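You operate a simulated robot arm through the tools that you are given. There is no shell and no other tool. Be economical: measure what you need, move in short steps, check, and stop when the job is done.

Carry out the task below with a simulated robot arm. There is one attempt and no reset: what you move stays moved.

TASK
Clamp the dowel batten, brush glue round its hole and push the wooden peg in.
Fine: the glue brush goes back in its holder; the batten stays clamped. A coat counts when it lies all over at full strength: go over it till it gets no stronger.

Only the result counts: the job must be done as asked and must still hold three seconds after the hand-in. Knocking over, shifting, dropping, spilling or breaking anything else fails it.

THE ROBOT
A 6-joint arm with a two-finger parallel gripper, fixed in place. Base frame: the origin is at the foot of the arm, x ahead of it, y to its left, z up; the work surface is at about z = 0.88. Units: m, rad, N and s.
With the tool pointing down near the work surface it reaches from about 0.36 to 0.76 m from the base axis. Its first joint turns from -1.152 to 1.152 rad. Payload 2.45 kg.
The tool frame sits at the grasp point between the pads (the TCP): z along the fingers, y along the line on which they close. The tips reach 0.024 m beyond it. Largest opening 0.068 m; finger width 0.017, thickness 0.01; the body of the gripper, 0.04 by 0.07 m, starts 0.041 m behind the TCP.
Orientation is that of the tool frame in the base frame, as a unit quaternion [w, x, y, z]. With the fingers straight down and closing along the base's y, the tool's x points along the base's -x, its y along +y and its z along -z.

THE INTERFACE
- The arm moves only by the tool play_rows. Its argument "rows" is text: rows parted by semicolons, each of 6 numbers parted by spaces: the shift along the base's x, y, z in m, then the turn, a rotation vector about the base's x, y, z in rad. In form: dx dy dz ax ay az; .... A call has 1 to 10 rows; each row shifts and turns the commanded pose from where the row before left it. "claw" is the finger opening in m, from 0 to 0.068, set as the call begins (left out, the last holds). Rows are played at 5 a second. More than 0.05 m and 0.15 rad between two rows, or a gripper value outside its range, and nothing of the call is played. Where a pose cannot be reached the arm comes as near as it can. A force on the tool above 40 N (or 10 N above the force at the start of the call, whichever is more), or a blocked arm, ends the call early, and 0.2 s more pass. The fingers move at their own pace (about 0.108 m/s each) and stop on an object; they squeeze with about 39 N. The grip force told is the motor's: it shows also when the fingers shut on nothing. Time passes only in rows, and 0.2 s behind the last, so rows that do not move let the fingers close. The reply holds the time, the measured pose of the TCP, the force on the tool along the base axes, the opening and the grip force, in the units named above and with some noise, with the torque about the TCP (base axes, N m) and any sound that the robot's microphone picked up.
- Cameras (640 x 400 px; columns grow to the right, rows downward): "scene" is fixed at [0.1809, 0.4066, 1.4832]; the picture's right is [-0.77, -0.63, 0.00], its down [-0.28, 0.34, -0.90] and it looks along [0.57, -0.69, -0.44] (base axes); focal length 324 px, centre (320, 200). "wrist" rides on the gripper at [0.084, 0.011, -0.075] in the tool frame; the picture's right is [-0.13, 0.99, 0.00], its down [-0.60, -0.08, -0.79] and it looks along [-0.79, -0.10, 0.61] (tool axes); focal length 251 px, centre (320, 200). There is no depth. A picture from a camera that has moved, and an enlarged one, comes with that camera's place and axes in the base frame and with its lens. The place of the scene camera against the robot may be out by one fixed shift of up to 0.018 m in any direction.
- capture(camera): a new picture of that camera. It takes no simulated time.
- zoom(camera, box): a new picture of the part [left, top, right, bottom] of that camera's present view, enlarged. It takes no simulated time.
- job_done(): hands the job in; it is judged then, once.

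Work in short steps. Places have to be worked out from the pictures, the camera data and where the tool is seen: move nearer, look again, correct. Check each grasp and each placing, and mend what went wrong. You have 120 turns and 64 pictures in all, those below and enlarged ones among them. Open the gripper and draw the arm clear of the work before you hand the job in, unless the task says otherwise; then end with one line.

The tools are called after "Emit:" as a command line: name --argument value ..., lists and objects as JSON in quotes. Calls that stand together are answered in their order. play_rows: Moves the arm, as the interface text tells. Its arguments: {"type":"object","properties":{"rows":{"type":"string"},"claw":{"type":"number"}},"required":["rows"]} The other tools are called the same way: capture (camera) takes a picture; zoom (camera, box) takes an enlarged picture of a part of a camera's view; job_done () hands the job in.

At the start:

```text
clock: 0.0
tool_pos: [0.3828, -0.2093, 1.2965]
orientation: [0.0, 0.0, 1.0, 0.0]
contact_force: [0.0, 0.9, 0.8]
torque: [-0.01, -0.01, 0.03]
opening: 0.0681
grip_force: 0.0
```

scene: 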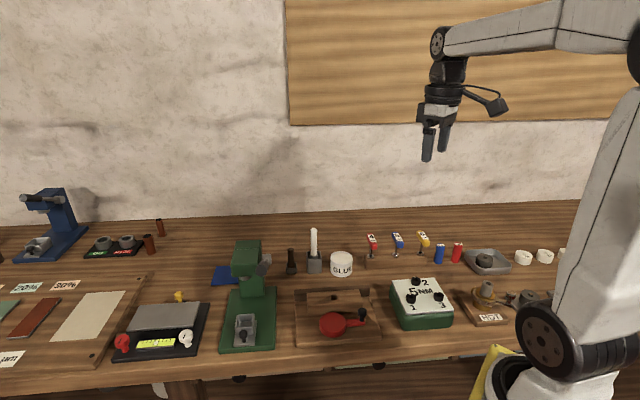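
wrist: 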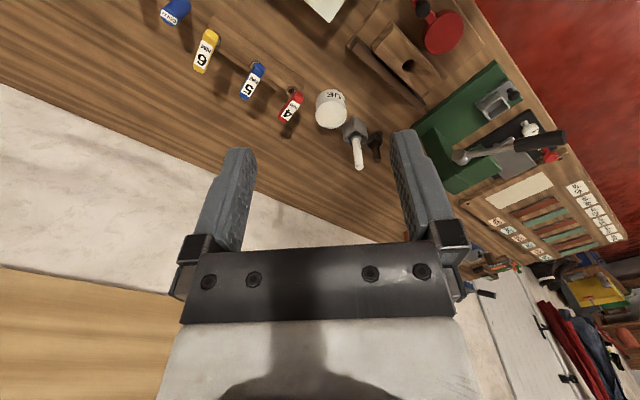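

I start by enlarging the work area around the clamp, glue pot and brush.

Emit:
zoom --camera "scene" --box '[200, 210, 400, 360]'

Emit:
zoom --camera "wrist" --box '[280, 0, 560, 200]'

Emit:
zoom --camera "scene" --box '[280, 270, 400, 350]'

```text
2.67 times, centred on (300, 285) of scene
camera zoom: at [0.1809, 0.4066, 1.4832], right [-0.77, -0.63, 0.0], down [-0.28, 0.34, -0.9], along [0.57, -0.69, -0.44], focal length 865 px, centre (373, -27)
```

zoom: 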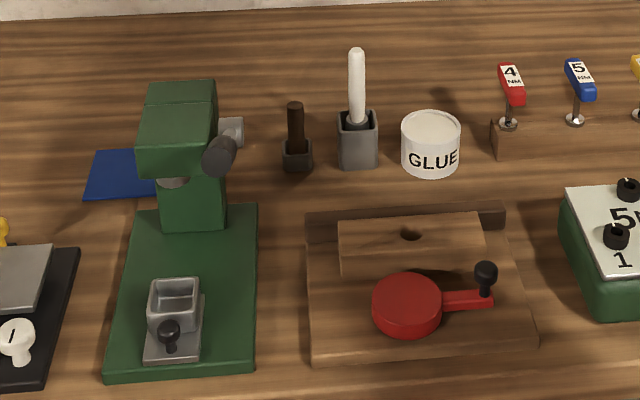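

```text
2.00 times, centred on (420, 100) of wrist
camera zoom: at [0.2991, -0.1979, 1.3722], right [0.13, 0.99, 0.0], down [0.6, -0.08, 0.79], along [0.79, -0.1, -0.61], focal length 503 px, centre (120, 400)
```

zoom: 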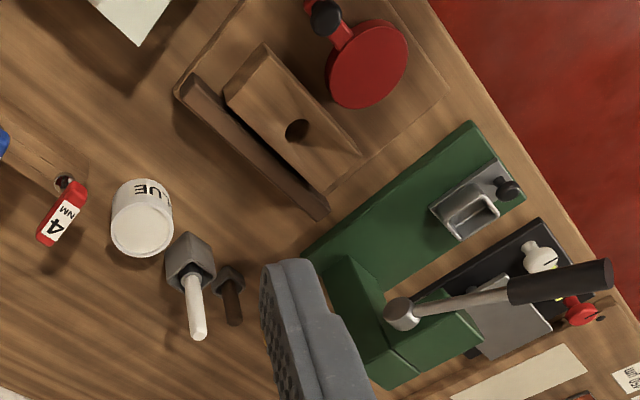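

```text
5.00 times, centred on (340, 310) of scene
camera zoom: at [0.1809, 0.4066, 1.4832], right [-0.77, -0.63, 0.0], down [-0.28, 0.34, -0.9], along [0.57, -0.69, -0.44], focal length 1621 px, centre (220, -350)
```

zoom: 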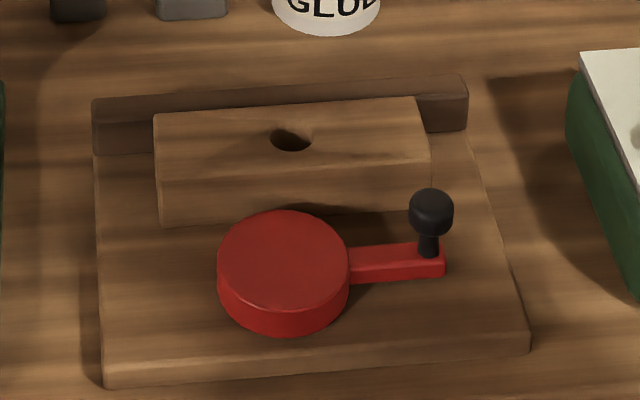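

The brush (white handle) stands in a grey holder, with a dark peg beside it. The batten lies against the fence, and the red cam clamp's lever has a knob. I'll move nearer for a better look.

Emit:
play_rows --rows "0.0 0.03 -0.035 0 0 0;0.0 0.03 -0.035 0 0 0;0.0 0.03 -0.035 0 0 0;0.0 0.03 -0.035 0 0 0;0 0 0 0 0 0"

Emit:
capture --camera "wrist"

```text
clock: 1.2
tool_pos: [0.3841, -0.0852, 1.1544]
orientation: [0.0, 0.0, 1.0, -0.001]
contact_force: [-0.3, -0.8, -0.1]
torque: [0.02, 0.01, -0.02]
opening: 0.068
grip_force: 0.0
```

```text
58 pictures are left
camera wrist: at [0.3, -0.074, 1.2309], right [0.13, 0.99, 0.0], down [0.6, -0.08, 0.79], along [0.79, -0.1, -0.61], focal length 251 px, centre (320, 200)
```

wrist: 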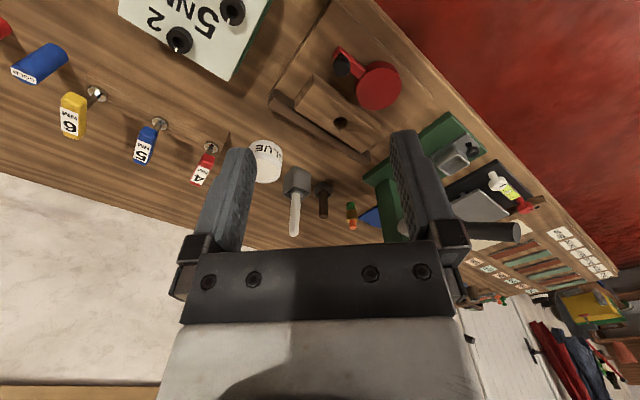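

Emit:
zoom --camera "wrist" --box '[250, 30, 430, 150]'

Emit:
zoom --camera "wrist" --box '[230, 120, 380, 250]'

```text
3.33 times, centred on (340, 90) of wrist
camera zoom: at [0.3, -0.074, 1.2309], right [0.13, 0.99, 0.0], down [0.6, -0.08, 0.79], along [0.79, -0.1, -0.61], focal length 838 px, centre (253, 567)
```

zoom: 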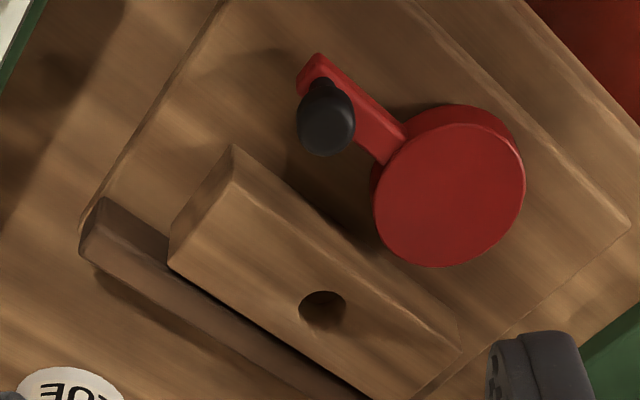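

```text
3.08 times, centred on (305, 185) of wrist
camera zoom: at [0.3, -0.074, 1.2309], right [0.13, 0.99, 0.0], down [0.6, -0.08, 0.79], along [0.79, -0.1, -0.61], focal length 774 px, centre (366, 246)
```

zoom: 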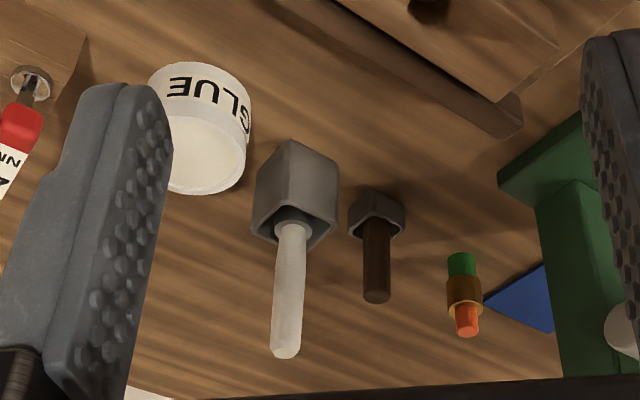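

I'll turn the tool 45° to line up with the table and the clamp, and look from nearer.

Emit:
play_rows --rows "0.01 0.004 -0.01 0 0 0.131;0.01 0.004 -0.01 0 0 0.131;0.01 0.004 -0.01 0 0 0.131;0.01 0.004 -0.01 0 0 0.131;0.01 0.004 -0.01 0 0 0.131;0.005 0.004 -0.01 0 0 0.13;0 0 0 0 0 0"

Emit:
capture --camera "wrist"

```text
clock: 2.8
tool_pos: [0.4399, -0.0649, 1.0965]
orientation: [0.0, -0.383, 0.924, 0.0]
contact_force: [-0.1, 0.6, 0.1]
torque: [0.04, 0.02, -0.03]
opening: 0.0682
grip_force: 0.1
```

```text
55 pictures are left
camera wrist: at [0.3724, -0.1165, 1.1723], right [-0.61, 0.79, 0.0], down [0.48, 0.37, 0.79], along [0.63, 0.48, -0.61], focal length 251 px, centre (320, 200)
```

wrist: 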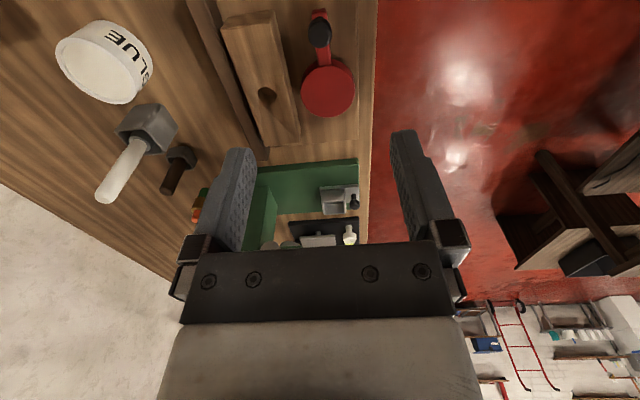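

Triangulating the two wrist views puts the knob at about (0.438, -0.067, 0.929), the cam centre at (0.486, -0.018) and the hole at (0.524, -0.073, 0.916). I'll come down with the fingers loosely on either side of the knob.

Emit:
play_rows --rows "-0.0015 -0.002 -0.03 0 0 0;0 0 -0.03 0 0 0;0 0 -0.03 0 0 0;0 0 -0.02 0 0 0;0 0 0 0 0 0" --claw 0.036

Emit:
capture --camera "wrist"

```text
clock: 4.0
tool_pos: [0.4349, -0.0684, 0.9853]
orientation: [0.0, -0.383, 0.924, 0.0]
contact_force: [-0.2, -0.8, 0.9]
torque: [-0.01, -0.01, -0.02]
opening: 0.0364
grip_force: 0.1
```

```text
54 pictures are left
camera wrist: at [0.3686, -0.1201, 1.062], right [-0.61, 0.79, 0.0], down [0.48, 0.37, 0.79], along [0.63, 0.48, -0.61], focal length 251 px, centre (320, 200)
```

wrist: 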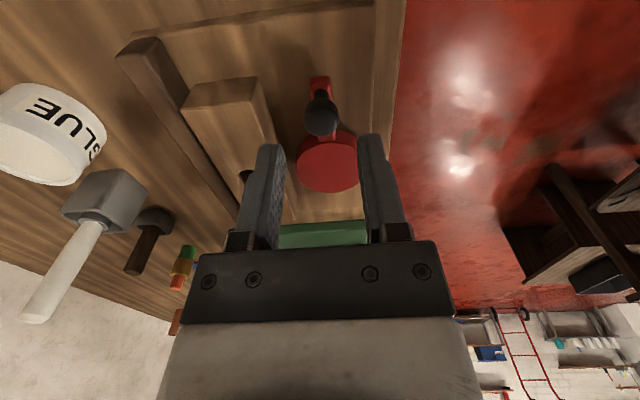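

The knob looks centred between the fingers, about 3 mm further along. I'll shift and descend to the pushing height.

Emit:
play_rows --rows "0.003 0.003 -0.015 0 0 0;0 0 -0.015 0 0 0;0 0 -0.015 0 0 0;0 0 -0.004 0 0 0;0 0 0 0 0 0"

Emit:
capture --camera "wrist"

```text
clock: 5.2
tool_pos: [0.4386, -0.0667, 0.9351]
orientation: [0.0, -0.383, 0.924, -0.001]
contact_force: [-0.1, 0.8, 0.1]
torque: [-0.04, 0.0, -0.03]
opening: 0.0359
grip_force: 0.1
```

```text
53 pictures are left
camera wrist: at [0.3722, -0.118, 1.0118], right [-0.61, 0.79, 0.0], down [0.48, 0.37, 0.79], along [0.63, 0.48, -0.61], focal length 251 px, centre (320, 200)
```

wrist: 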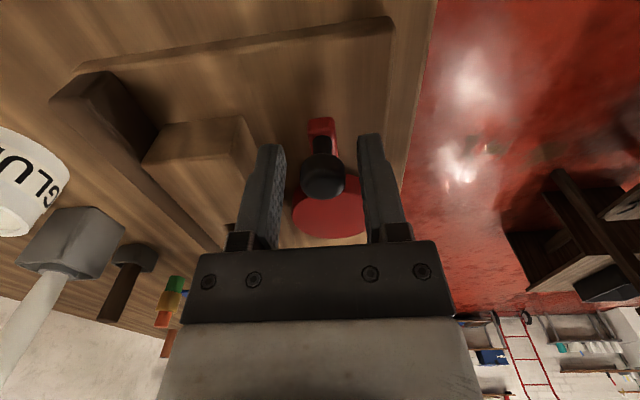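

The knob is between the fingers. I swing the lever away from the batten along an arc about the cam, turning the tool with it: first 30°, then check.

Emit:
play_rows --rows "-0.006 0.0066 0 0 0 -0.131;-0.0051 0.0073 0 0 0 -0.131;-0.004 0.0079 0 0 0 -0.131;-0.003 0.0084 0 0 0 -0.131;0 0 0 0 0 0"

Emit:
capture --camera "wrist"

```text
clock: 6.4
tool_pos: [0.421, -0.0338, 0.9351]
orientation: [0.0, -0.129, 0.992, 0.0]
contact_force: [-0.1, -0.2, -0.3]
torque: [0.0, 0.02, -0.01]
opening: 0.0364
grip_force: 0.6
```

```text
52 pictures are left
camera wrist: at [0.3369, -0.0452, 1.0111], right [-0.13, 0.99, 0.0], down [0.6, 0.08, 0.79], along [0.79, 0.1, -0.61], focal length 251 px, centre (320, 200)
```

wrist: 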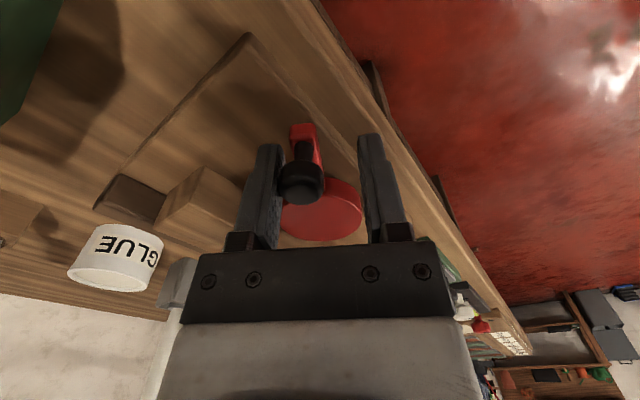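

The lever follows freely. I carry on round another 30°.

Emit:
play_rows --rows "-0.0019 0.0087 0 0 0 -0.131;-0.0007 0.0088 0 0 0 -0.131;0.0004 0.0089 0 0 0 -0.131;0.0016 0.0088 0 0 0 -0.131;0 0 0 0 0 0"

Emit:
capture --camera "wrist"

```text
clock: 7.6
tool_pos: [0.4198, 0.0021, 0.9366]
orientation: [0.0, 0.133, 0.991, 0.0]
contact_force: [0.0, -0.4, 0.1]
torque: [0.0, -0.01, 0.01]
opening: 0.0363
grip_force: 0.4
```

```text
51 pictures are left
camera wrist: at [0.3421, 0.0343, 1.0134], right [0.38, 0.92, 0.0], down [0.56, -0.23, 0.79], along [0.73, -0.3, -0.61], focal length 251 px, centre (320, 200)
```

wrist: 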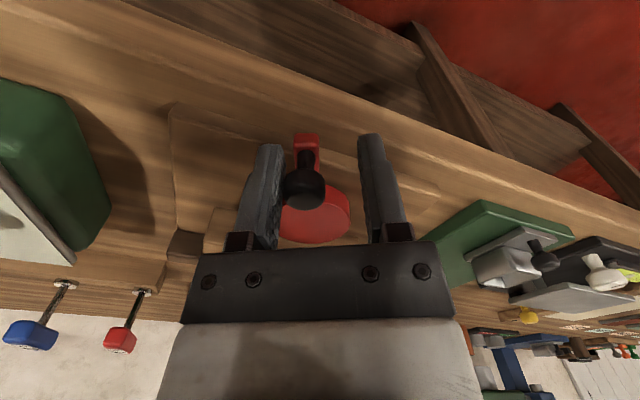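

Emit:
play_rows --rows "0.0028 0.0084 0 0 0 -0.131;0.0038 0.0081 0 0 0 -0.131;0.0048 0.0074 0 0 0 -0.131;0.0058 0.0068 0 0 0 -0.131;0 0 0 0 0 0"

Emit:
zoom --camera "scene" --box '[280, 270, 400, 350]'

```text
clock: 8.8
tool_pos: [0.4366, 0.0315, 0.9369]
orientation: [-0.002, 0.385, 0.923, -0.001]
contact_force: [-13.2, -2.4, -4.4]
torque: [0.01, -0.04, -0.21]
opening: 0.0441
grip_force: 4.7
```

```text
5.00 times, centred on (340, 310) of scene
camera zoom: at [0.1806, 0.4066, 1.4832], right [-0.77, -0.63, 0.0], down [-0.28, 0.34, -0.9], along [0.57, -0.69, -0.44], focal length 1621 px, centre (220, -350)
```

zoom: 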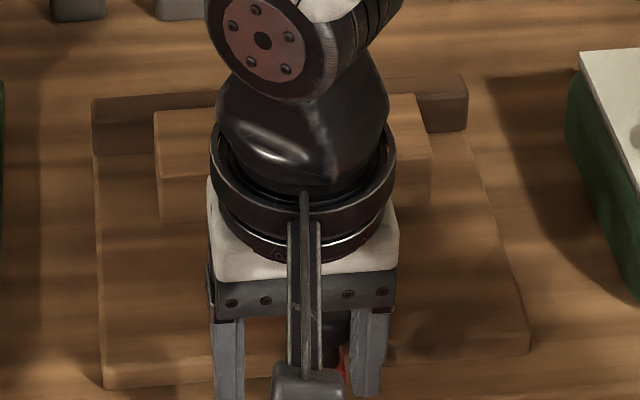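

Resistance now: about 13 N, and the pushing finger was forced outward a little, so the cam is tightening. I check the wrist view.

Emit:
capture --camera "wrist"

```text
49 pictures are left
camera wrist: at [0.3858, 0.0988, 1.0134], right [0.8, 0.61, 0.0], down [0.37, -0.48, 0.79], along [0.48, -0.63, -0.61], focal length 251 px, centre (320, 200)
```

wrist: 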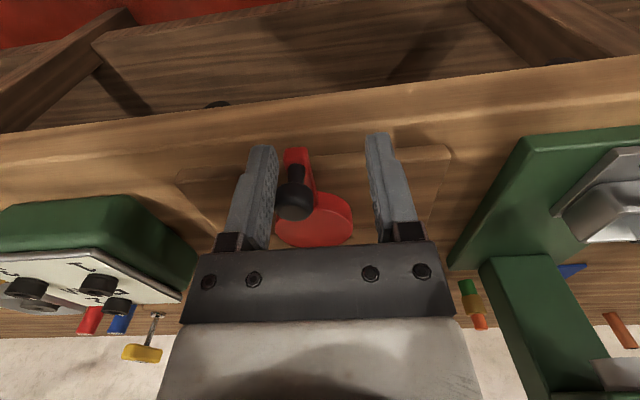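

I close the fingers onto the knob to get a firm hold before turning further.

Emit:
play_rows --rows "0 0 0 0 0 0;0 0 0 0 0 0" --claw 0.016

Emit:
capture --camera "wrist"

```text
clock: 9.4
tool_pos: [0.4341, 0.0309, 0.9362]
orientation: [-0.005, 0.384, 0.923, -0.003]
contact_force: [-25.1, -11.1, 0.3]
torque: [-0.04, -0.08, -0.37]
opening: 0.0361
grip_force: 12.6
```

```text
48 pictures are left
camera wrist: at [0.3836, 0.0981, 1.0133], right [0.79, 0.61, -0.01], down [0.38, -0.48, 0.79], along [0.48, -0.63, -0.61], focal length 251 px, centre (320, 200)
```

wrist: 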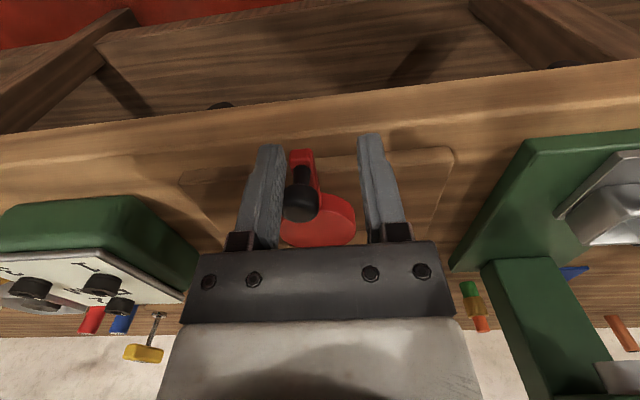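

Force is 27 N and the lever is at about 78° of swing. I push a little more and see whether it yields or has reached its stop.

Emit:
play_rows --rows "0.005 0.002 0 0 0 -0.08;0.005 0.003 0 0 0 -0.08;0 0 0 0 0 0"

Emit:
capture --camera "wrist"

```text
clock: 10.2
tool_pos: [0.4415, 0.0371, 0.9352]
orientation: [-0.007, 0.457, 0.889, -0.005]
contact_force: [-32.9, 2.1, 2.3]
torque: [-0.03, -0.06, -0.71]
opening: 0.0365
grip_force: 12.6
```

```text
47 pictures are left
camera wrist: at [0.4035, 0.1117, 1.0124], right [0.88, 0.47, -0.01], down [0.3, -0.54, 0.79], along [0.37, -0.7, -0.61], focal length 251 px, centre (320, 200)
```

wrist: 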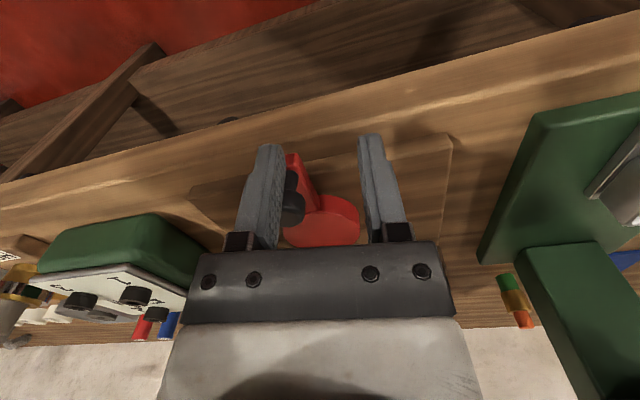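

The finger is sliding off radially. I back off, rise, and look at where the lever stays.

Emit:
play_rows --rows "-0.01 -0.006 0 0 0 0;0 0 0.03 0 0 0;0 0 0.04 0 0 0.1;-0.02 0.02 0.04 0 0 0.06;-0.02 0.02 0.02 0 0 0;0 0 0 0 0 0" --claw 0.036

Emit:
capture --camera "wrist"

```text
clock: 11.6
tool_pos: [0.3966, 0.0741, 1.0645]
orientation: [0.0, 0.383, 0.924, 0.0]
contact_force: [-0.6, 0.1, 0.0]
torque: [0.02, -0.01, -0.01]
opening: 0.0361
grip_force: 0.0
```

```text
46 pictures are left
camera wrist: at [0.3459, 0.1404, 1.1418], right [0.79, 0.61, 0.0], down [0.37, -0.48, 0.79], along [0.48, -0.63, -0.61], focal length 251 px, centre (320, 200)
```

wrist: 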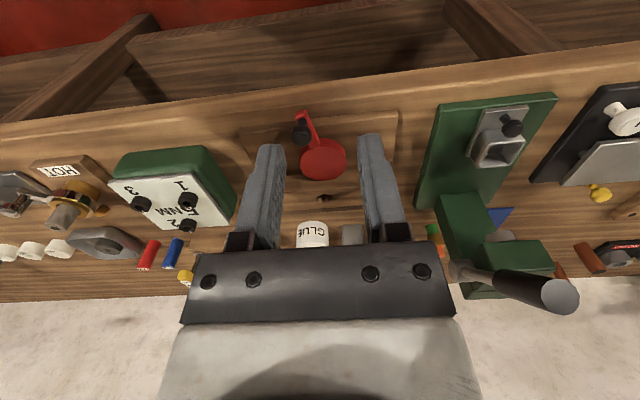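

Emit:
zoom --camera "wrist" --box '[230, 90, 430, 220]'

Emit:
zoom --camera "scene" --box '[280, 270, 400, 350]'

```text
3.08 times, centred on (330, 155) of wrist
camera zoom: at [0.3459, 0.1404, 1.1418], right [0.79, 0.61, 0.0], down [0.37, -0.48, 0.79], along [0.48, -0.63, -0.61], focal length 774 px, centre (289, 338)
```

zoom: 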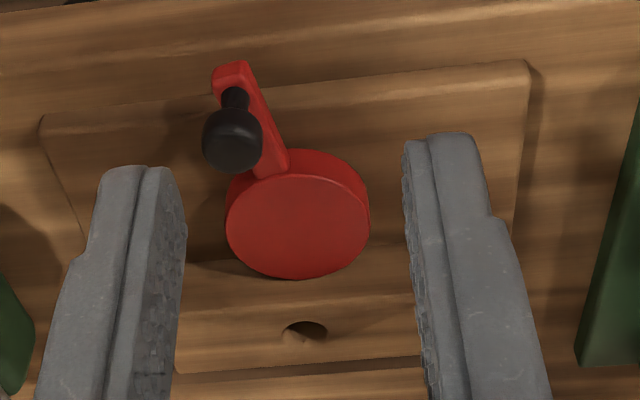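

```text
5.00 times, centred on (340, 310) of scene
camera zoom: at [0.1809, 0.4066, 1.4832], right [-0.77, -0.63, 0.0], down [-0.28, 0.34, -0.9], along [0.57, -0.69, -0.44], focal length 1621 px, centre (220, -350)
```

zoom: 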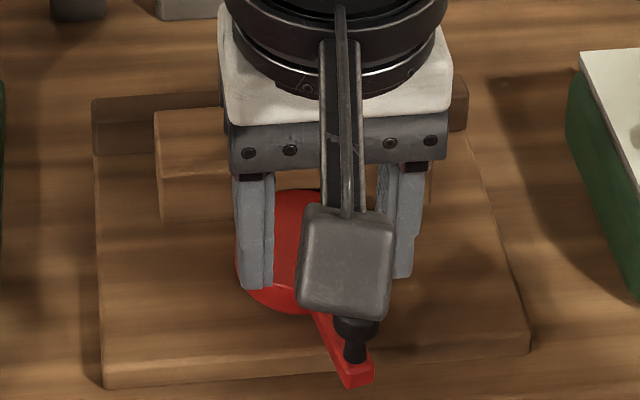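

The cam moved toward the batten but isn't quite at full throw: the lever is about 75° round a pivot near (0.4755, -0.032). I'll close the fingers and place them behind the knob for a firm push.

Emit:
play_rows --rows "0.005 -0.03 -0.015 0 0 0;0.005 -0.03 -0.015 0 0 0;0.007 -0.03 -0.015 0 0 0;0.005 -0.012 -0.01 0 0 0;0 0 0 0 0 0" --claw 0

Emit:
capture --camera "wrist"

```text
clock: 12.8
tool_pos: [0.4191, -0.0315, 1.0113]
orientation: [0.0, 0.384, 0.923, 0.001]
contact_force: [-0.5, 0.2, 0.0]
torque: [0.0, 0.0, -0.02]
opening: 0.0
grip_force: 23.8
```

```text
43 pictures are left
camera wrist: at [0.3689, 0.0348, 1.0885], right [0.79, 0.61, 0.0], down [0.37, -0.48, 0.79], along [0.48, -0.63, -0.61], focal length 251 px, centre (320, 200)
```

wrist: 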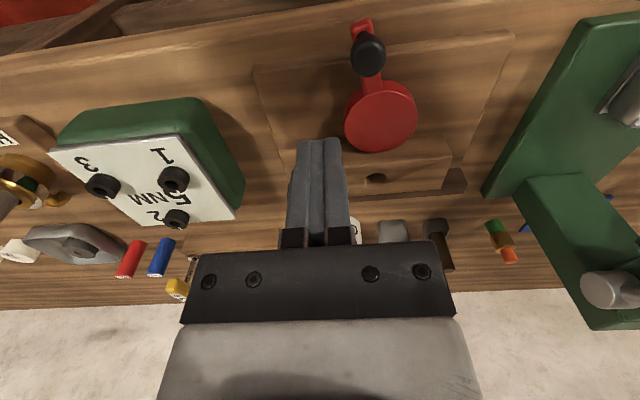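

The knob is at about (0.432, 0.000). I descend behind it and then push along (0.62, 0.78).

Emit:
play_rows --rows "-0.002 0.002 -0.025 0 0 0;0 0 -0.025 0 0 0;0 0 -0.025 0 0 0;0.003 0.004 0 0 0 0;0.004 0.005 0 0 0 0;0.004 0.005 0 0 0 0;0.004 0.005 0 0 0 0;0.004 0.004 0 0 0 0;0 0 0 0 0 0"

Emit:
capture --camera "wrist"

```text
clock: 14.5
tool_pos: [0.4291, -0.0132, 0.9356]
orientation: [-0.005, 0.385, 0.923, -0.003]
contact_force: [-7.0, -19.0, 7.6]
torque: [0.21, -0.05, 0.07]
opening: 0.0
grip_force: 23.7
stopped in row 8: the force on the tool passed its limit at 50 N (the readings are from after the stop); the commanded pose is now the measured one
```

```text
42 pictures are left
camera wrist: at [0.3795, 0.0541, 1.0127], right [0.8, 0.61, -0.01], down [0.38, -0.48, 0.79], along [0.47, -0.63, -0.61], focal length 251 px, centre (320, 200)
```

wrist: 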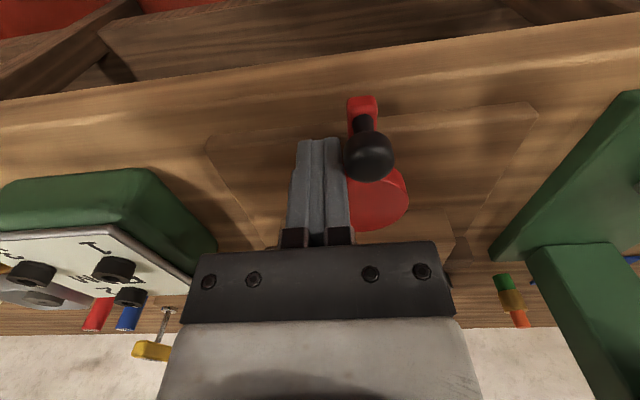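

The lever is now about 92° round and the push hit 50 N, which looks like the end stop. I back off and inspect.

Emit:
play_rows --rows "-0.006 -0.008 0 0 0 0;-0.004 -0.006 0.03 0 0 0;0 0 0.04 0 0 0;-0.02 0.01 0.05 0 0 0;-0.02 0.02 0.03 0 0 0;0 0 0 0 0 0"

Emit:
zoom --camera "wrist" --box '[220, 0, 520, 200]'

```text
refused: row 4 steps farther than a row can; nothing moved
```

```text
2.00 times, centred on (370, 100) of wrist
camera zoom: at [0.3795, 0.0541, 1.0127], right [0.8, 0.61, -0.01], down [0.38, -0.48, 0.79], along [0.47, -0.63, -0.61], focal length 503 px, centre (220, 400)
```

zoom: 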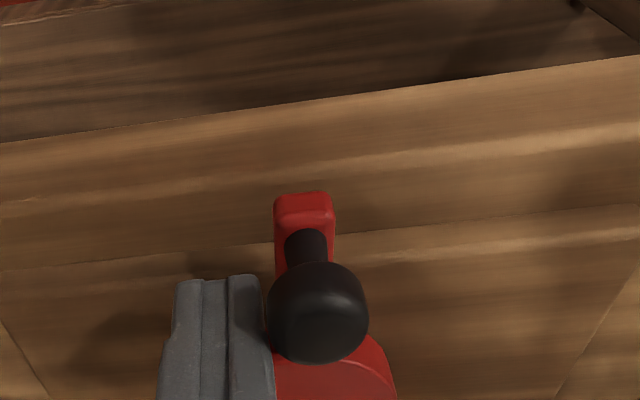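

One row was too long; I resend with shorter steps.

Emit:
play_rows --rows "-0.006 -0.008 0 0 0 0;-0.004 -0.006 0.03 0 0 0;0 0 0.04 0 0 0;-0.02 0.01 0.04 0 0 0;-0.02 0.02 0.03 0 0 0;0 0 0 0 0 0"

Emit:
zoom --camera "wrist" --box '[260, 30, 500, 190]'

```text
clock: 15.9
tool_pos: [0.3819, 0.0038, 1.0746]
orientation: [-0.005, 0.385, 0.923, -0.002]
contact_force: [-0.1, 0.1, -0.2]
torque: [0.02, -0.01, -0.01]
opening: 0.0
grip_force: 23.1
```

```text
2.50 times, centred on (380, 110) of wrist
camera zoom: at [0.3311, 0.0718, 1.1519], right [0.79, 0.61, -0.01], down [0.38, -0.48, 0.79], along [0.47, -0.63, -0.61], focal length 629 px, centre (170, 425)
```

zoom: 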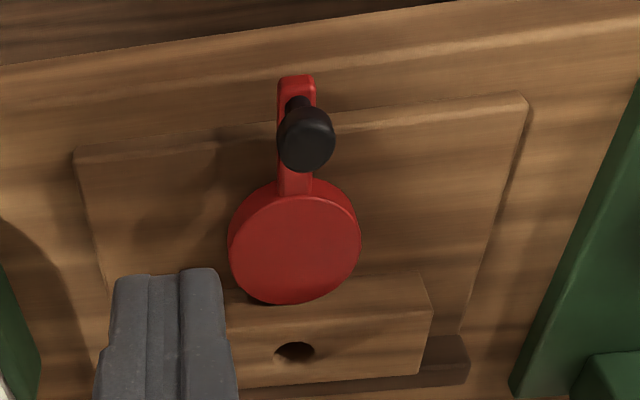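

The batten is clamped: cam tight against it, and the batten against the fence. Next I open, rise, turn back to +45° and look over the pot, brush and peg.

Emit:
play_rows --rows "0.01 -0.01 0.02 0 -0.011 0.131;0.02 -0.02 0.02 0 0 0.131;0.02 -0.02 0.01 0 0 0.131;0.02 -0.02 0 0 0 0.131;0.02 -0.02 0 0 0 0.131;0.02 -0.02 0 0 0 0.131;0.02 -0.02 0 0 0 0.131;0.02 -0.02 0 0 0 0.131;0.02 -0.02 0 0 0 0.131;0.02 -0.02 0 0 0 0.131" --claw 0.05

Emit:
play_rows --rows "0.02 -0.02 -0.01 0 0 0.131;0.01 -0.01 -0.015 0 0 0.131;0 0 0 0 0 0.004;0 0 0 0 0 0"

Emit:
capture --camera "wrist"

```text
clock: 18.1
tool_pos: [0.5695, -0.1871, 1.1281]
orientation: [0.001, -0.259, 0.966, 0.0]
contact_force: [-0.2, 0.2, -0.1]
torque: [0.01, 0.01, 0.03]
opening: 0.0502
grip_force: 0.0
```

```text
clock: 19.1
tool_pos: [0.5991, -0.217, 1.1006]
orientation: [0.001, -0.384, 0.923, 0.0]
contact_force: [-0.4, -0.3, 0.2]
torque: [-0.01, 0.02, 0.01]
opening: 0.0498
grip_force: 0.1
```

```text
39 pictures are left
camera wrist: at [0.5335, -0.2692, 1.176], right [-0.61, 0.79, 0.0], down [0.48, 0.37, 0.79], along [0.63, 0.49, -0.61], focal length 251 px, centre (320, 200)
```

wrist: 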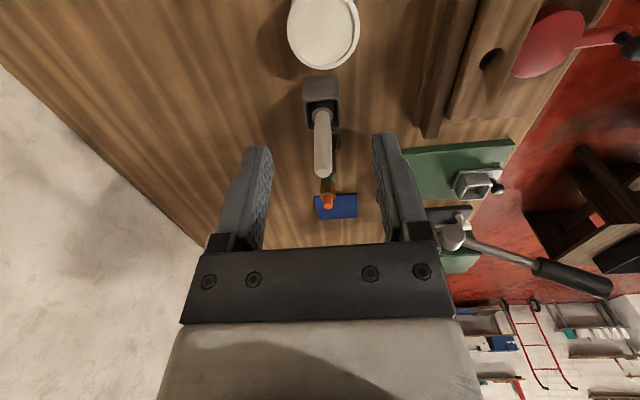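

Triangulation: the brush stands vertical at (0.663, -0.167), its top at z 1.02 and the holder top at 0.91. I move above it.

Emit:
play_rows --rows "0.021 0.017 0 0 0 0;0.021 0.017 0 0 0 0;0.02 0.0166 0 0 0 0;0 0 -0.03 0 0 0;0 0 0 0 0 0"

Emit:
capture --camera "wrist"

```text
clock: 20.3
tool_pos: [0.6619, -0.1666, 1.0704]
orientation: [0.001, -0.384, 0.923, 0.001]
contact_force: [0.0, -0.4, 0.0]
torque: [0.01, 0.0, 0.05]
opening: 0.0502
grip_force: 0.0
```

```text
38 pictures are left
camera wrist: at [0.5958, -0.2182, 1.1459], right [-0.61, 0.79, 0.0], down [0.48, 0.37, 0.79], along [0.63, 0.49, -0.61], focal length 251 px, centre (320, 200)
```

wrist: 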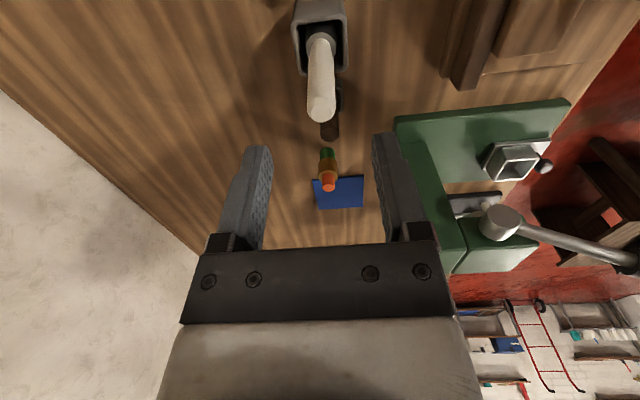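

The brush top lies right under the TCP. I descend to z 0.99 and close.

Emit:
play_rows --rows "0 0 -0.03 0 0 0;0 0 -0.03 0 0 0;0 0 -0.02 0 0 0;0 0 0 0 0 0"

Emit:
play_rows --rows "0 0 0 0 0 0;0 0 0 0 0 0;0 0 0 0 0 0" --claw 0

Emit:
capture --camera "wrist"

```text
clock: 21.3
tool_pos: [0.6632, -0.1638, 0.9913]
orientation: [0.001, -0.384, 0.923, 0.0]
contact_force: [-1.3, 0.0, 0.2]
torque: [0.0, -0.02, -0.05]
opening: 0.0499
grip_force: 0.0
```

```text
clock: 22.1
tool_pos: [0.6644, -0.1638, 0.991]
orientation: [0.001, -0.384, 0.923, 0.0]
contact_force: [0.0, -0.3, 0.3]
torque: [0.01, 0.02, 0.02]
opening: 0.0166
grip_force: 35.6
```

```text
37 pictures are left
camera wrist: at [0.5973, -0.2162, 1.0674], right [-0.61, 0.79, 0.0], down [0.48, 0.37, 0.79], along [0.63, 0.49, -0.61], focal length 251 px, centre (320, 200)
```

wrist: 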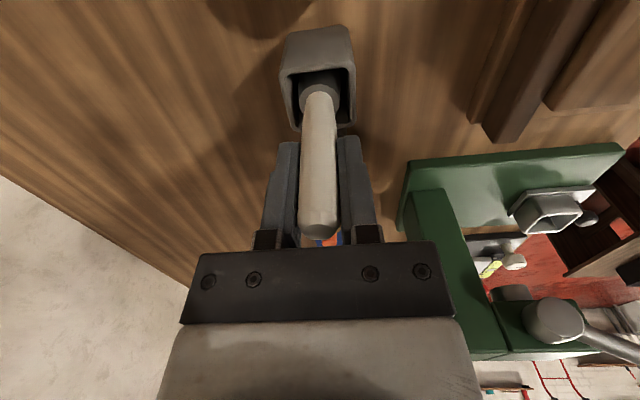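

Gripped (opening 16.6 mm). I'll count displacements from this home pose. Now lifting the brush out.

Emit:
play_rows --rows "0 0 0.02 0 0 0;0 0 0.03 0 0 0;0 0 0.03 0 0 0;0 0 0.03 0 0 0;0 0 0 0 0 0"

Emit:
capture --camera "wrist"

Emit:
zoom --camera "scene" --box '[240, 180, 400, 300]'

```text
clock: 23.3
tool_pos: [0.6616, -0.1642, 1.1051]
orientation: [0.001, -0.384, 0.923, 0.0]
contact_force: [0.4, 0.4, -0.1]
torque: [0.04, 0.03, 0.01]
opening: 0.0167
grip_force: 35.0
```

```text
36 pictures are left
camera wrist: at [0.5961, -0.2152, 1.1807], right [-0.61, 0.79, 0.0], down [0.48, 0.37, 0.79], along [0.63, 0.49, -0.61], focal length 251 px, centre (320, 200)
```

wrist: 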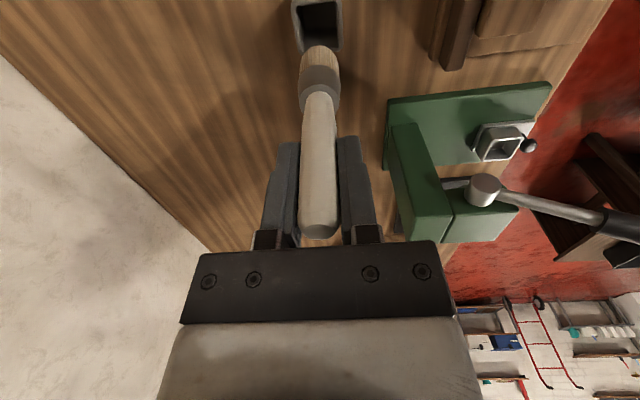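

```text
3.33 times, centred on (320, 240) of scene
camera zoom: at [0.1809, 0.4066, 1.4832], right [-0.77, -0.63, 0.0], down [-0.28, 0.34, -0.9], along [0.57, -0.69, -0.44], focal length 1081 px, centre (320, 67)
```

zoom: 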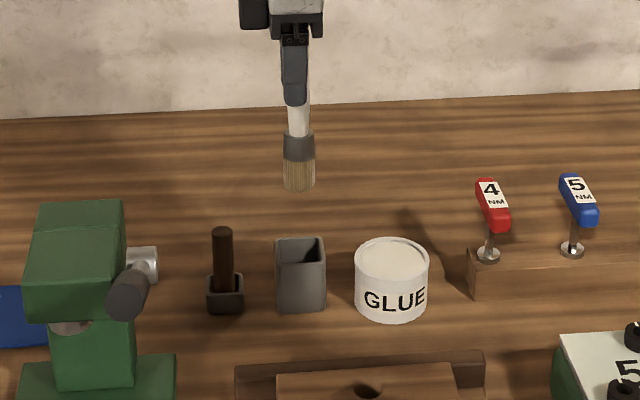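

The bristle tip is about 0.108 below the TCP. I move to over the pot, estimated at (0.601, -0.214), and check alignment.

Emit:
play_rows --rows "-0.021 -0.016 0 0 0 0;-0.021 -0.016 0 0 0 0;-0.0205 -0.0165 0 0 0 0;0 0 -0.03 0 0 0;0 0 -0.02 0 0 0;0 0 0 0 0 0"

Emit:
capture --camera "wrist"

Emit:
zoom --camera "scene" --box '[280, 200, 400, 290]'

```text
clock: 24.7
tool_pos: [0.6005, -0.2148, 1.0515]
orientation: [0.001, -0.384, 0.923, 0.001]
contact_force: [-0.3, -0.2, -0.4]
torque: [0.01, 0.01, 0.02]
opening: 0.0165
grip_force: 35.3
```

```text
34 pictures are left
camera wrist: at [0.5336, -0.2668, 1.1275], right [-0.61, 0.79, 0.0], down [0.48, 0.37, 0.79], along [0.63, 0.49, -0.61], focal length 251 px, centre (320, 200)
```

wrist: 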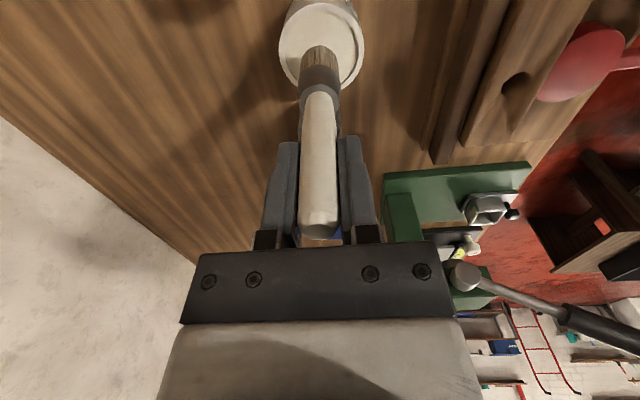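

```text
4.44 times, centred on (340, 245) of scene
camera zoom: at [0.1809, 0.4066, 1.4832], right [-0.77, -0.63, 0.0], down [-0.28, 0.34, -0.9], along [0.57, -0.69, -0.44], focal length 1441 px, centre (231, 0)
```

zoom: 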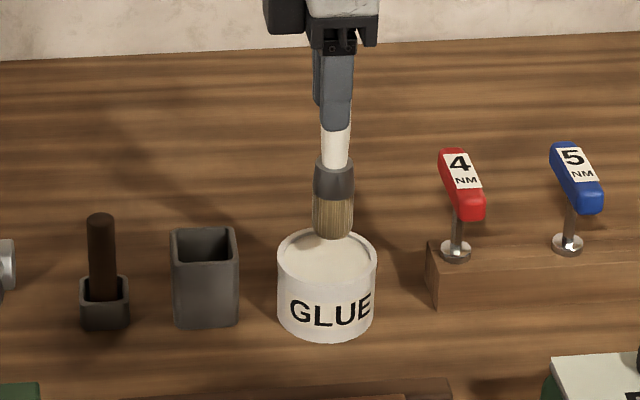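

The brush looks centred over the pot to within a few mm. I lower it so the bristles go into the glue.

Emit:
play_rows --rows "-0.002 -0.002 -0.02 0 0 0;0 0 -0.015 0 0 0;0 0 -0.007 0 0 0;0 0 0 0 0 0"

Emit:
zoom --camera "scene" --box '[280, 200, 400, 290]'

```text
clock: 25.5
tool_pos: [0.5996, -0.2182, 1.0153]
orientation: [0.005, -0.384, 0.923, -0.004]
contact_force: [0.0, 1.6, 5.8]
torque: [0.1, 0.13, -0.02]
opening: 0.0167
grip_force: 35.6
stopped in row 4: the force on the tool passed its limit at 44 N (the readings are from after the stop); the commanded pose is now the measured one
```

```text
4.44 times, centred on (340, 245) of scene
camera zoom: at [0.1808, 0.4067, 1.4832], right [-0.77, -0.63, 0.0], down [-0.28, 0.34, -0.9], along [0.57, -0.69, -0.44], focal length 1441 px, centre (231, 0)
```

zoom: 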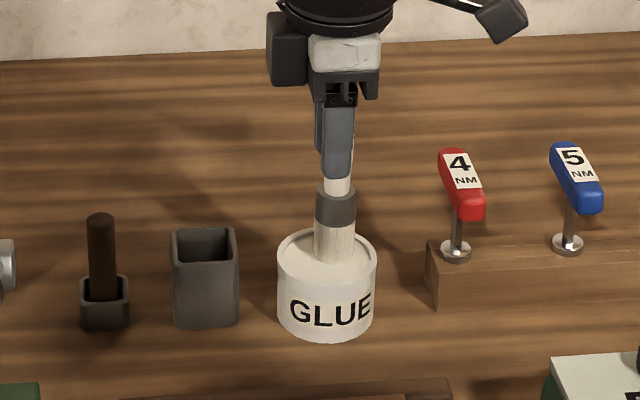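

The bristles turned white with glue as the tip met the surface. I rise, undo the small tilt, and check the brush.

Emit:
play_rows --rows "0 0 0.02 0.0036 0.0122 -0.003;0 0 0.03 0 0 0;0 0 0.03 0 0 0;0 0 0.02 0 0 0;0 0 0 0 0 0"

Emit:
capture --camera "wrist"

Emit:
zoom --camera "scene" --box '[260, 160, 400, 310]'

```text
clock: 26.7
tool_pos: [0.6001, -0.2163, 1.1149]
orientation: [0.0, -0.381, 0.925, 0.0]
contact_force: [0.5, -0.3, -1.4]
torque: [-0.01, 0.01, -0.01]
opening: 0.0162
grip_force: 35.4
```

```text
31 pictures are left
camera wrist: at [0.5335, -0.268, 1.1916], right [-0.61, 0.79, 0.0], down [0.48, 0.37, 0.79], along [0.63, 0.48, -0.61], focal length 251 px, centre (320, 200)
```

wrist: 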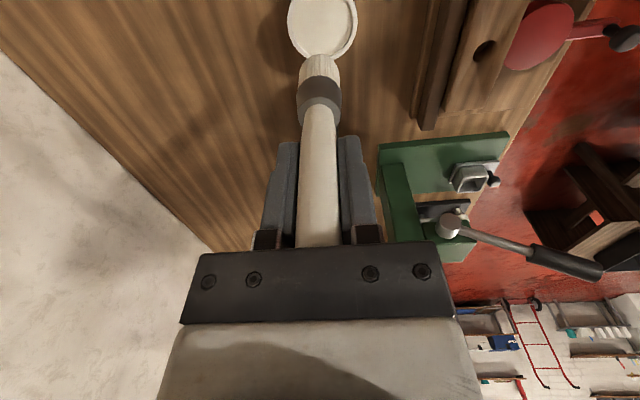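

```text
2.67 times, centred on (330, 235) of scene
camera zoom: at [0.1809, 0.4066, 1.4832], right [-0.77, -0.63, 0.0], down [-0.28, 0.34, -0.9], along [0.57, -0.69, -0.44], focal length 865 px, centre (293, 107)
```

zoom: 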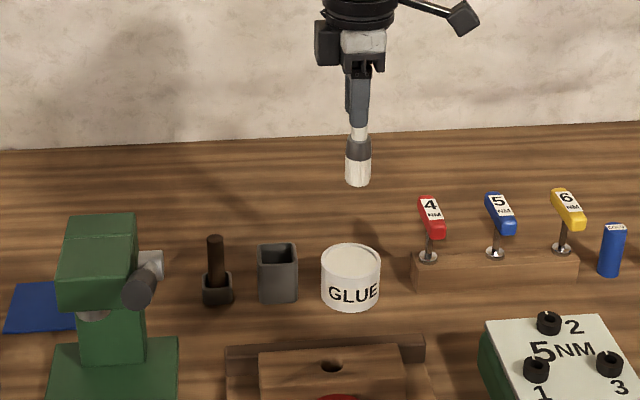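

The brush slid up about 8 mm in the grip, so the tip is now about 0.10 below the TCP. I carry it over the batten hole (about (0.527, -0.078)), staying high.

Emit:
play_rows --rows "-0.015 0.028 0 0 0 0;-0.015 0.028 0 0 0 0;-0.015 0.028 0 0 0 0;-0.014 0.027 0 0 0 0;-0.014 0.027 0 0 0 0;0 0 -0.03 0 0 0;0 0 0 0 0 0"

Emit:
capture --camera "wrist"

Emit:
zoom --camera "scene" --box '[280, 230, 400, 330]'

```text
clock: 28.3
tool_pos: [0.5302, -0.0827, 1.0847]
orientation: [0.0, -0.381, 0.924, 0.001]
contact_force: [-0.2, -0.1, -0.9]
torque: [0.03, -0.03, -0.01]
opening: 0.0167
grip_force: 35.2
```

```text
29 pictures are left
camera wrist: at [0.4634, -0.1331, 1.161], right [-0.61, 0.79, 0.0], down [0.48, 0.37, 0.79], along [0.63, 0.48, -0.61], focal length 251 px, centre (320, 200)
```

wrist: 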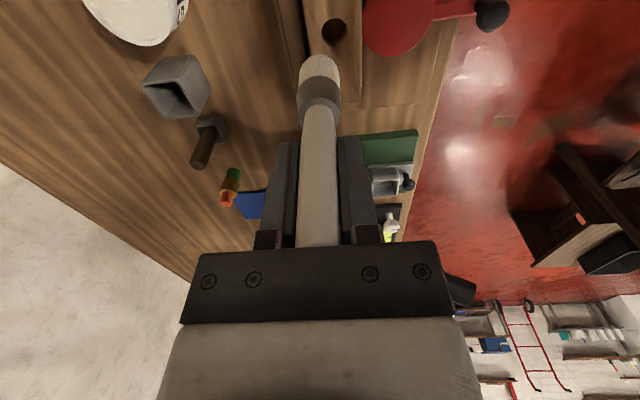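

```text
4.00 times, centred on (340, 280) of scene
camera zoom: at [0.1809, 0.4066, 1.4832], right [-0.77, -0.63, 0.0], down [-0.28, 0.34, -0.9], along [0.57, -0.69, -0.44], focal length 1297 px, centre (240, -120)
```

zoom: 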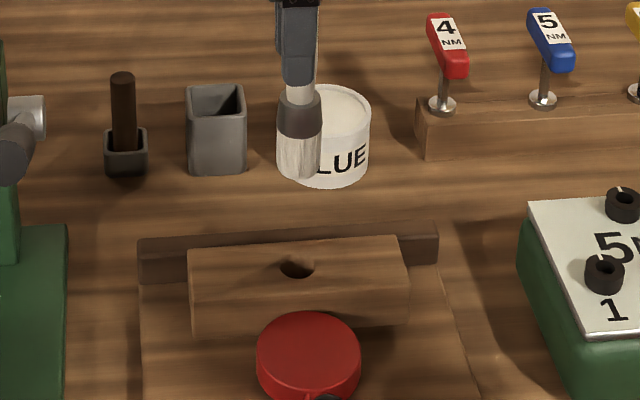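

The lateral alignment is good, but the fore-aft offset is uncertain until I'm closer. I shift slightly toward the front and descend to about 2 cm above the surface.

Emit:
play_rows --rows "-0.004 0.004 -0.025 0 0 0;0 0 -0.02 0 0 0;0 0 0 0 0 0"

Emit:
capture --camera "wrist"

Emit:
zoom --camera "scene" --box '[300, 250, 390, 320]'

```text
clock: 29.1
tool_pos: [0.5257, -0.0764, 1.0394]
orientation: [0.0, -0.381, 0.924, 0.001]
contact_force: [-0.3, -0.8, -1.6]
torque: [0.02, 0.02, 0.02]
opening: 0.0163
grip_force: 35.3
```

```text
27 pictures are left
camera wrist: at [0.4584, -0.1285, 1.1161], right [-0.61, 0.79, 0.0], down [0.48, 0.37, 0.79], along [0.63, 0.48, -0.61], focal length 251 px, centre (320, 200)
```

wrist: 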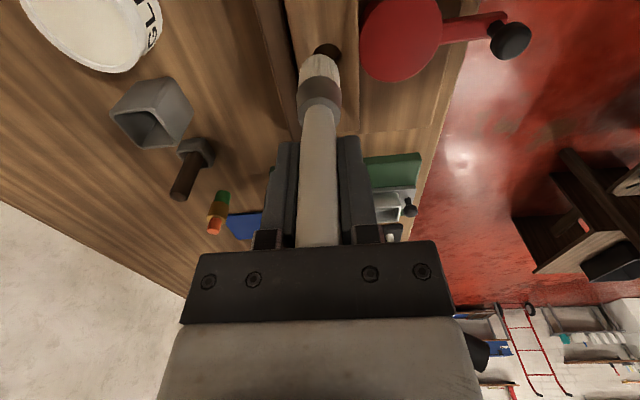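

```text
5.71 times, centred on (345, 285) of scene
camera zoom: at [0.1809, 0.4066, 1.4832], right [-0.77, -0.63, 0.0], down [-0.28, 0.34, -0.9], along [0.57, -0.69, -0.44], focal length 1853 px, centre (177, -286)
```

zoom: 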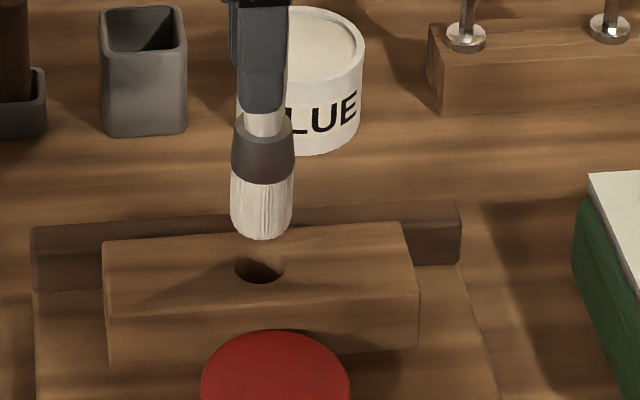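

The hole is about 6 mm to the front of the brush axis. I shift and go down in small steps, watching the force.

Emit:
play_rows --rows "-0.0045 0.005 -0.005 0 0 0;0 0 -0.004 0 0 0;0 0 0 0 0 0"

Emit:
zoom --camera "scene" --box '[300, 250, 390, 320]'

```text
clock: 29.9
tool_pos: [0.5202, -0.072, 1.031]
orientation: [0.0, -0.383, 0.924, 0.0]
contact_force: [-0.7, -0.1, -0.3]
torque: [0.02, -0.03, 0.0]
opening: 0.0162
grip_force: 35.3
```

```text
5.71 times, centred on (345, 285) of scene
camera zoom: at [0.1809, 0.4066, 1.4832], right [-0.77, -0.63, 0.0], down [-0.28, 0.34, -0.9], along [0.57, -0.69, -0.44], focal length 1853 px, centre (177, -286)
```

zoom: 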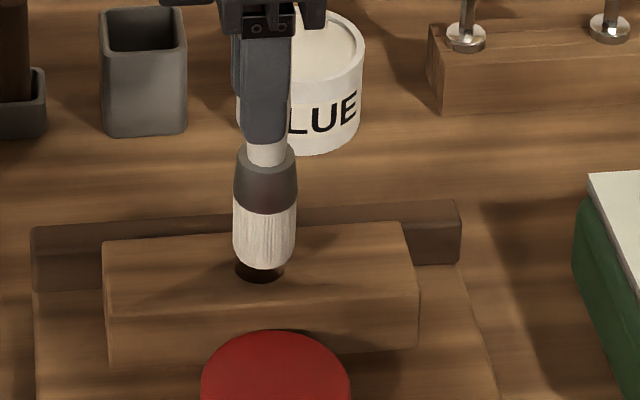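

Emit:
play_rows --rows "0 0 -0.002 0 0 0;0 0 -0.002 0 0 0;0 0 0 0 0 0"

Emit:
play_rows --rows "0 0 -0.002 0 0 0;0 0 0 0 0 0"

```text
clock: 30.7
tool_pos: [0.5195, -0.0727, 1.0282]
orientation: [0.0, -0.381, 0.925, 0.0]
contact_force: [-0.2, -0.9, -0.5]
torque: [0.0, -0.01, -0.01]
opening: 0.0168
grip_force: 35.8
```

```text
clock: 31.3
tool_pos: [0.5179, -0.0721, 1.0245]
orientation: [0.0, -0.382, 0.924, 0.0]
contact_force: [0.7, 0.1, -0.9]
torque: [0.04, -0.03, -0.03]
opening: 0.0166
grip_force: 35.5
```

Emit:
play_rows --rows "0 0 -0.002 0 0 0;0 0 0 0 0 0"

Emit:
play_rows --rows "0 0 -0.002 0 0 0;0 0 0 0 0 0"

Emit:
zoom --camera "scene" --box '[300, 250, 390, 320]'

```text
clock: 31.9
tool_pos: [0.5186, -0.0727, 1.0231]
orientation: [0.0, -0.382, 0.924, 0.0]
contact_force: [-0.5, 0.7, -1.0]
torque: [0.01, 0.01, 0.0]
opening: 0.0162
grip_force: 35.1
```

```text
clock: 32.5
tool_pos: [0.5185, -0.0709, 1.0209]
orientation: [0.0, -0.382, 0.924, 0.0]
contact_force: [0.3, 0.6, -0.6]
torque: [0.02, -0.02, 0.03]
opening: 0.0165
grip_force: 35.8
```

```text
5.71 times, centred on (345, 285) of scene
camera zoom: at [0.1809, 0.4066, 1.4832], right [-0.77, -0.63, 0.0], down [-0.28, 0.34, -0.9], along [0.57, -0.69, -0.44], focal length 1853 px, centre (177, -286)
```

zoom: 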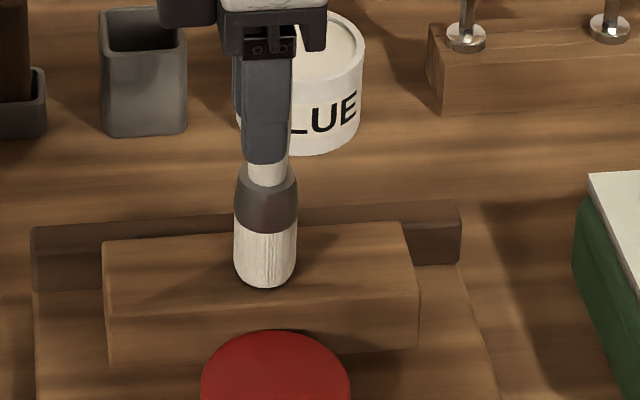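

Emit:
play_rows --rows "0 0 -0.002 0 0 0;0 0 0 0 0 0"

Emit:
play_rows --rows "0 0 -0.0015 0 0 0;0 0 0 0 0 0"

```text
clock: 33.1
tool_pos: [0.5189, -0.0713, 1.0199]
orientation: [0.001, -0.383, 0.924, 0.0]
contact_force: [-5.8, -2.6, 23.5]
torque: [-0.36, 0.8, 0.05]
opening: 0.0165
grip_force: 35.2
```

```text
clock: 33.6
tool_pos: [0.5204, -0.0708, 1.0203]
orientation: [0.004, -0.383, 0.924, -0.002]
contact_force: [-2.3, 0.3, 7.2]
torque: [0.07, 0.26, -0.01]
opening: 0.0164
grip_force: 35.6
stopped in row 2: the force on the tool passed its limit at 41 N (the readings are from after the stop); the commanded pose is now the measured one
```

Contact at TCP z ≈ 1.020. In the picture the brush sits about 6 mm in front of the hole, so I correct and circle at about 9 mm radius with light pressure.

Emit:
play_rows --rows "0.007 -0.0015 0 0.0006 0.009 0;0.0076 -0.0015 0 0 0 0;-0.0026 0.0064 0 0 0 0;-0.0064 0.0026 0 0 0 0;-0.0064 -0.0026 0 0 0 0;-0.0026 -0.0064 0 0 0 0;0.0026 -0.0064 0 0 0 0;0.0064 -0.0026 0 0 0 0;0.0064 0.0026 0 0 0 0;0.0026 0.0064 0 0 0 0"

Emit:
zoom --camera "scene" --box '[300, 250, 390, 320]'

```text
clock: 35.4
tool_pos: [0.5193, -0.0784, 1.0211]
orientation: [-0.009, -0.382, 0.924, 0.008]
contact_force: [-7.7, 7.0, 13.9]
torque: [0.56, 0.71, -0.06]
opening: 0.0168
grip_force: 34.9
stopped in row 8: the force on the tool passed its limit at 44 N (the readings are from after the stop); the commanded pose is now the measured one
```

```text
5.71 times, centred on (345, 285) of scene
camera zoom: at [0.1805, 0.4069, 1.4832], right [-0.77, -0.63, 0.0], down [-0.28, 0.34, -0.9], along [0.57, -0.69, -0.44], focal length 1853 px, centre (177, -286)
```

zoom: 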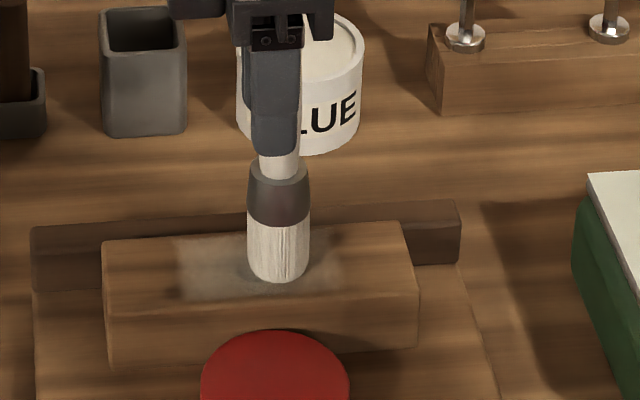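

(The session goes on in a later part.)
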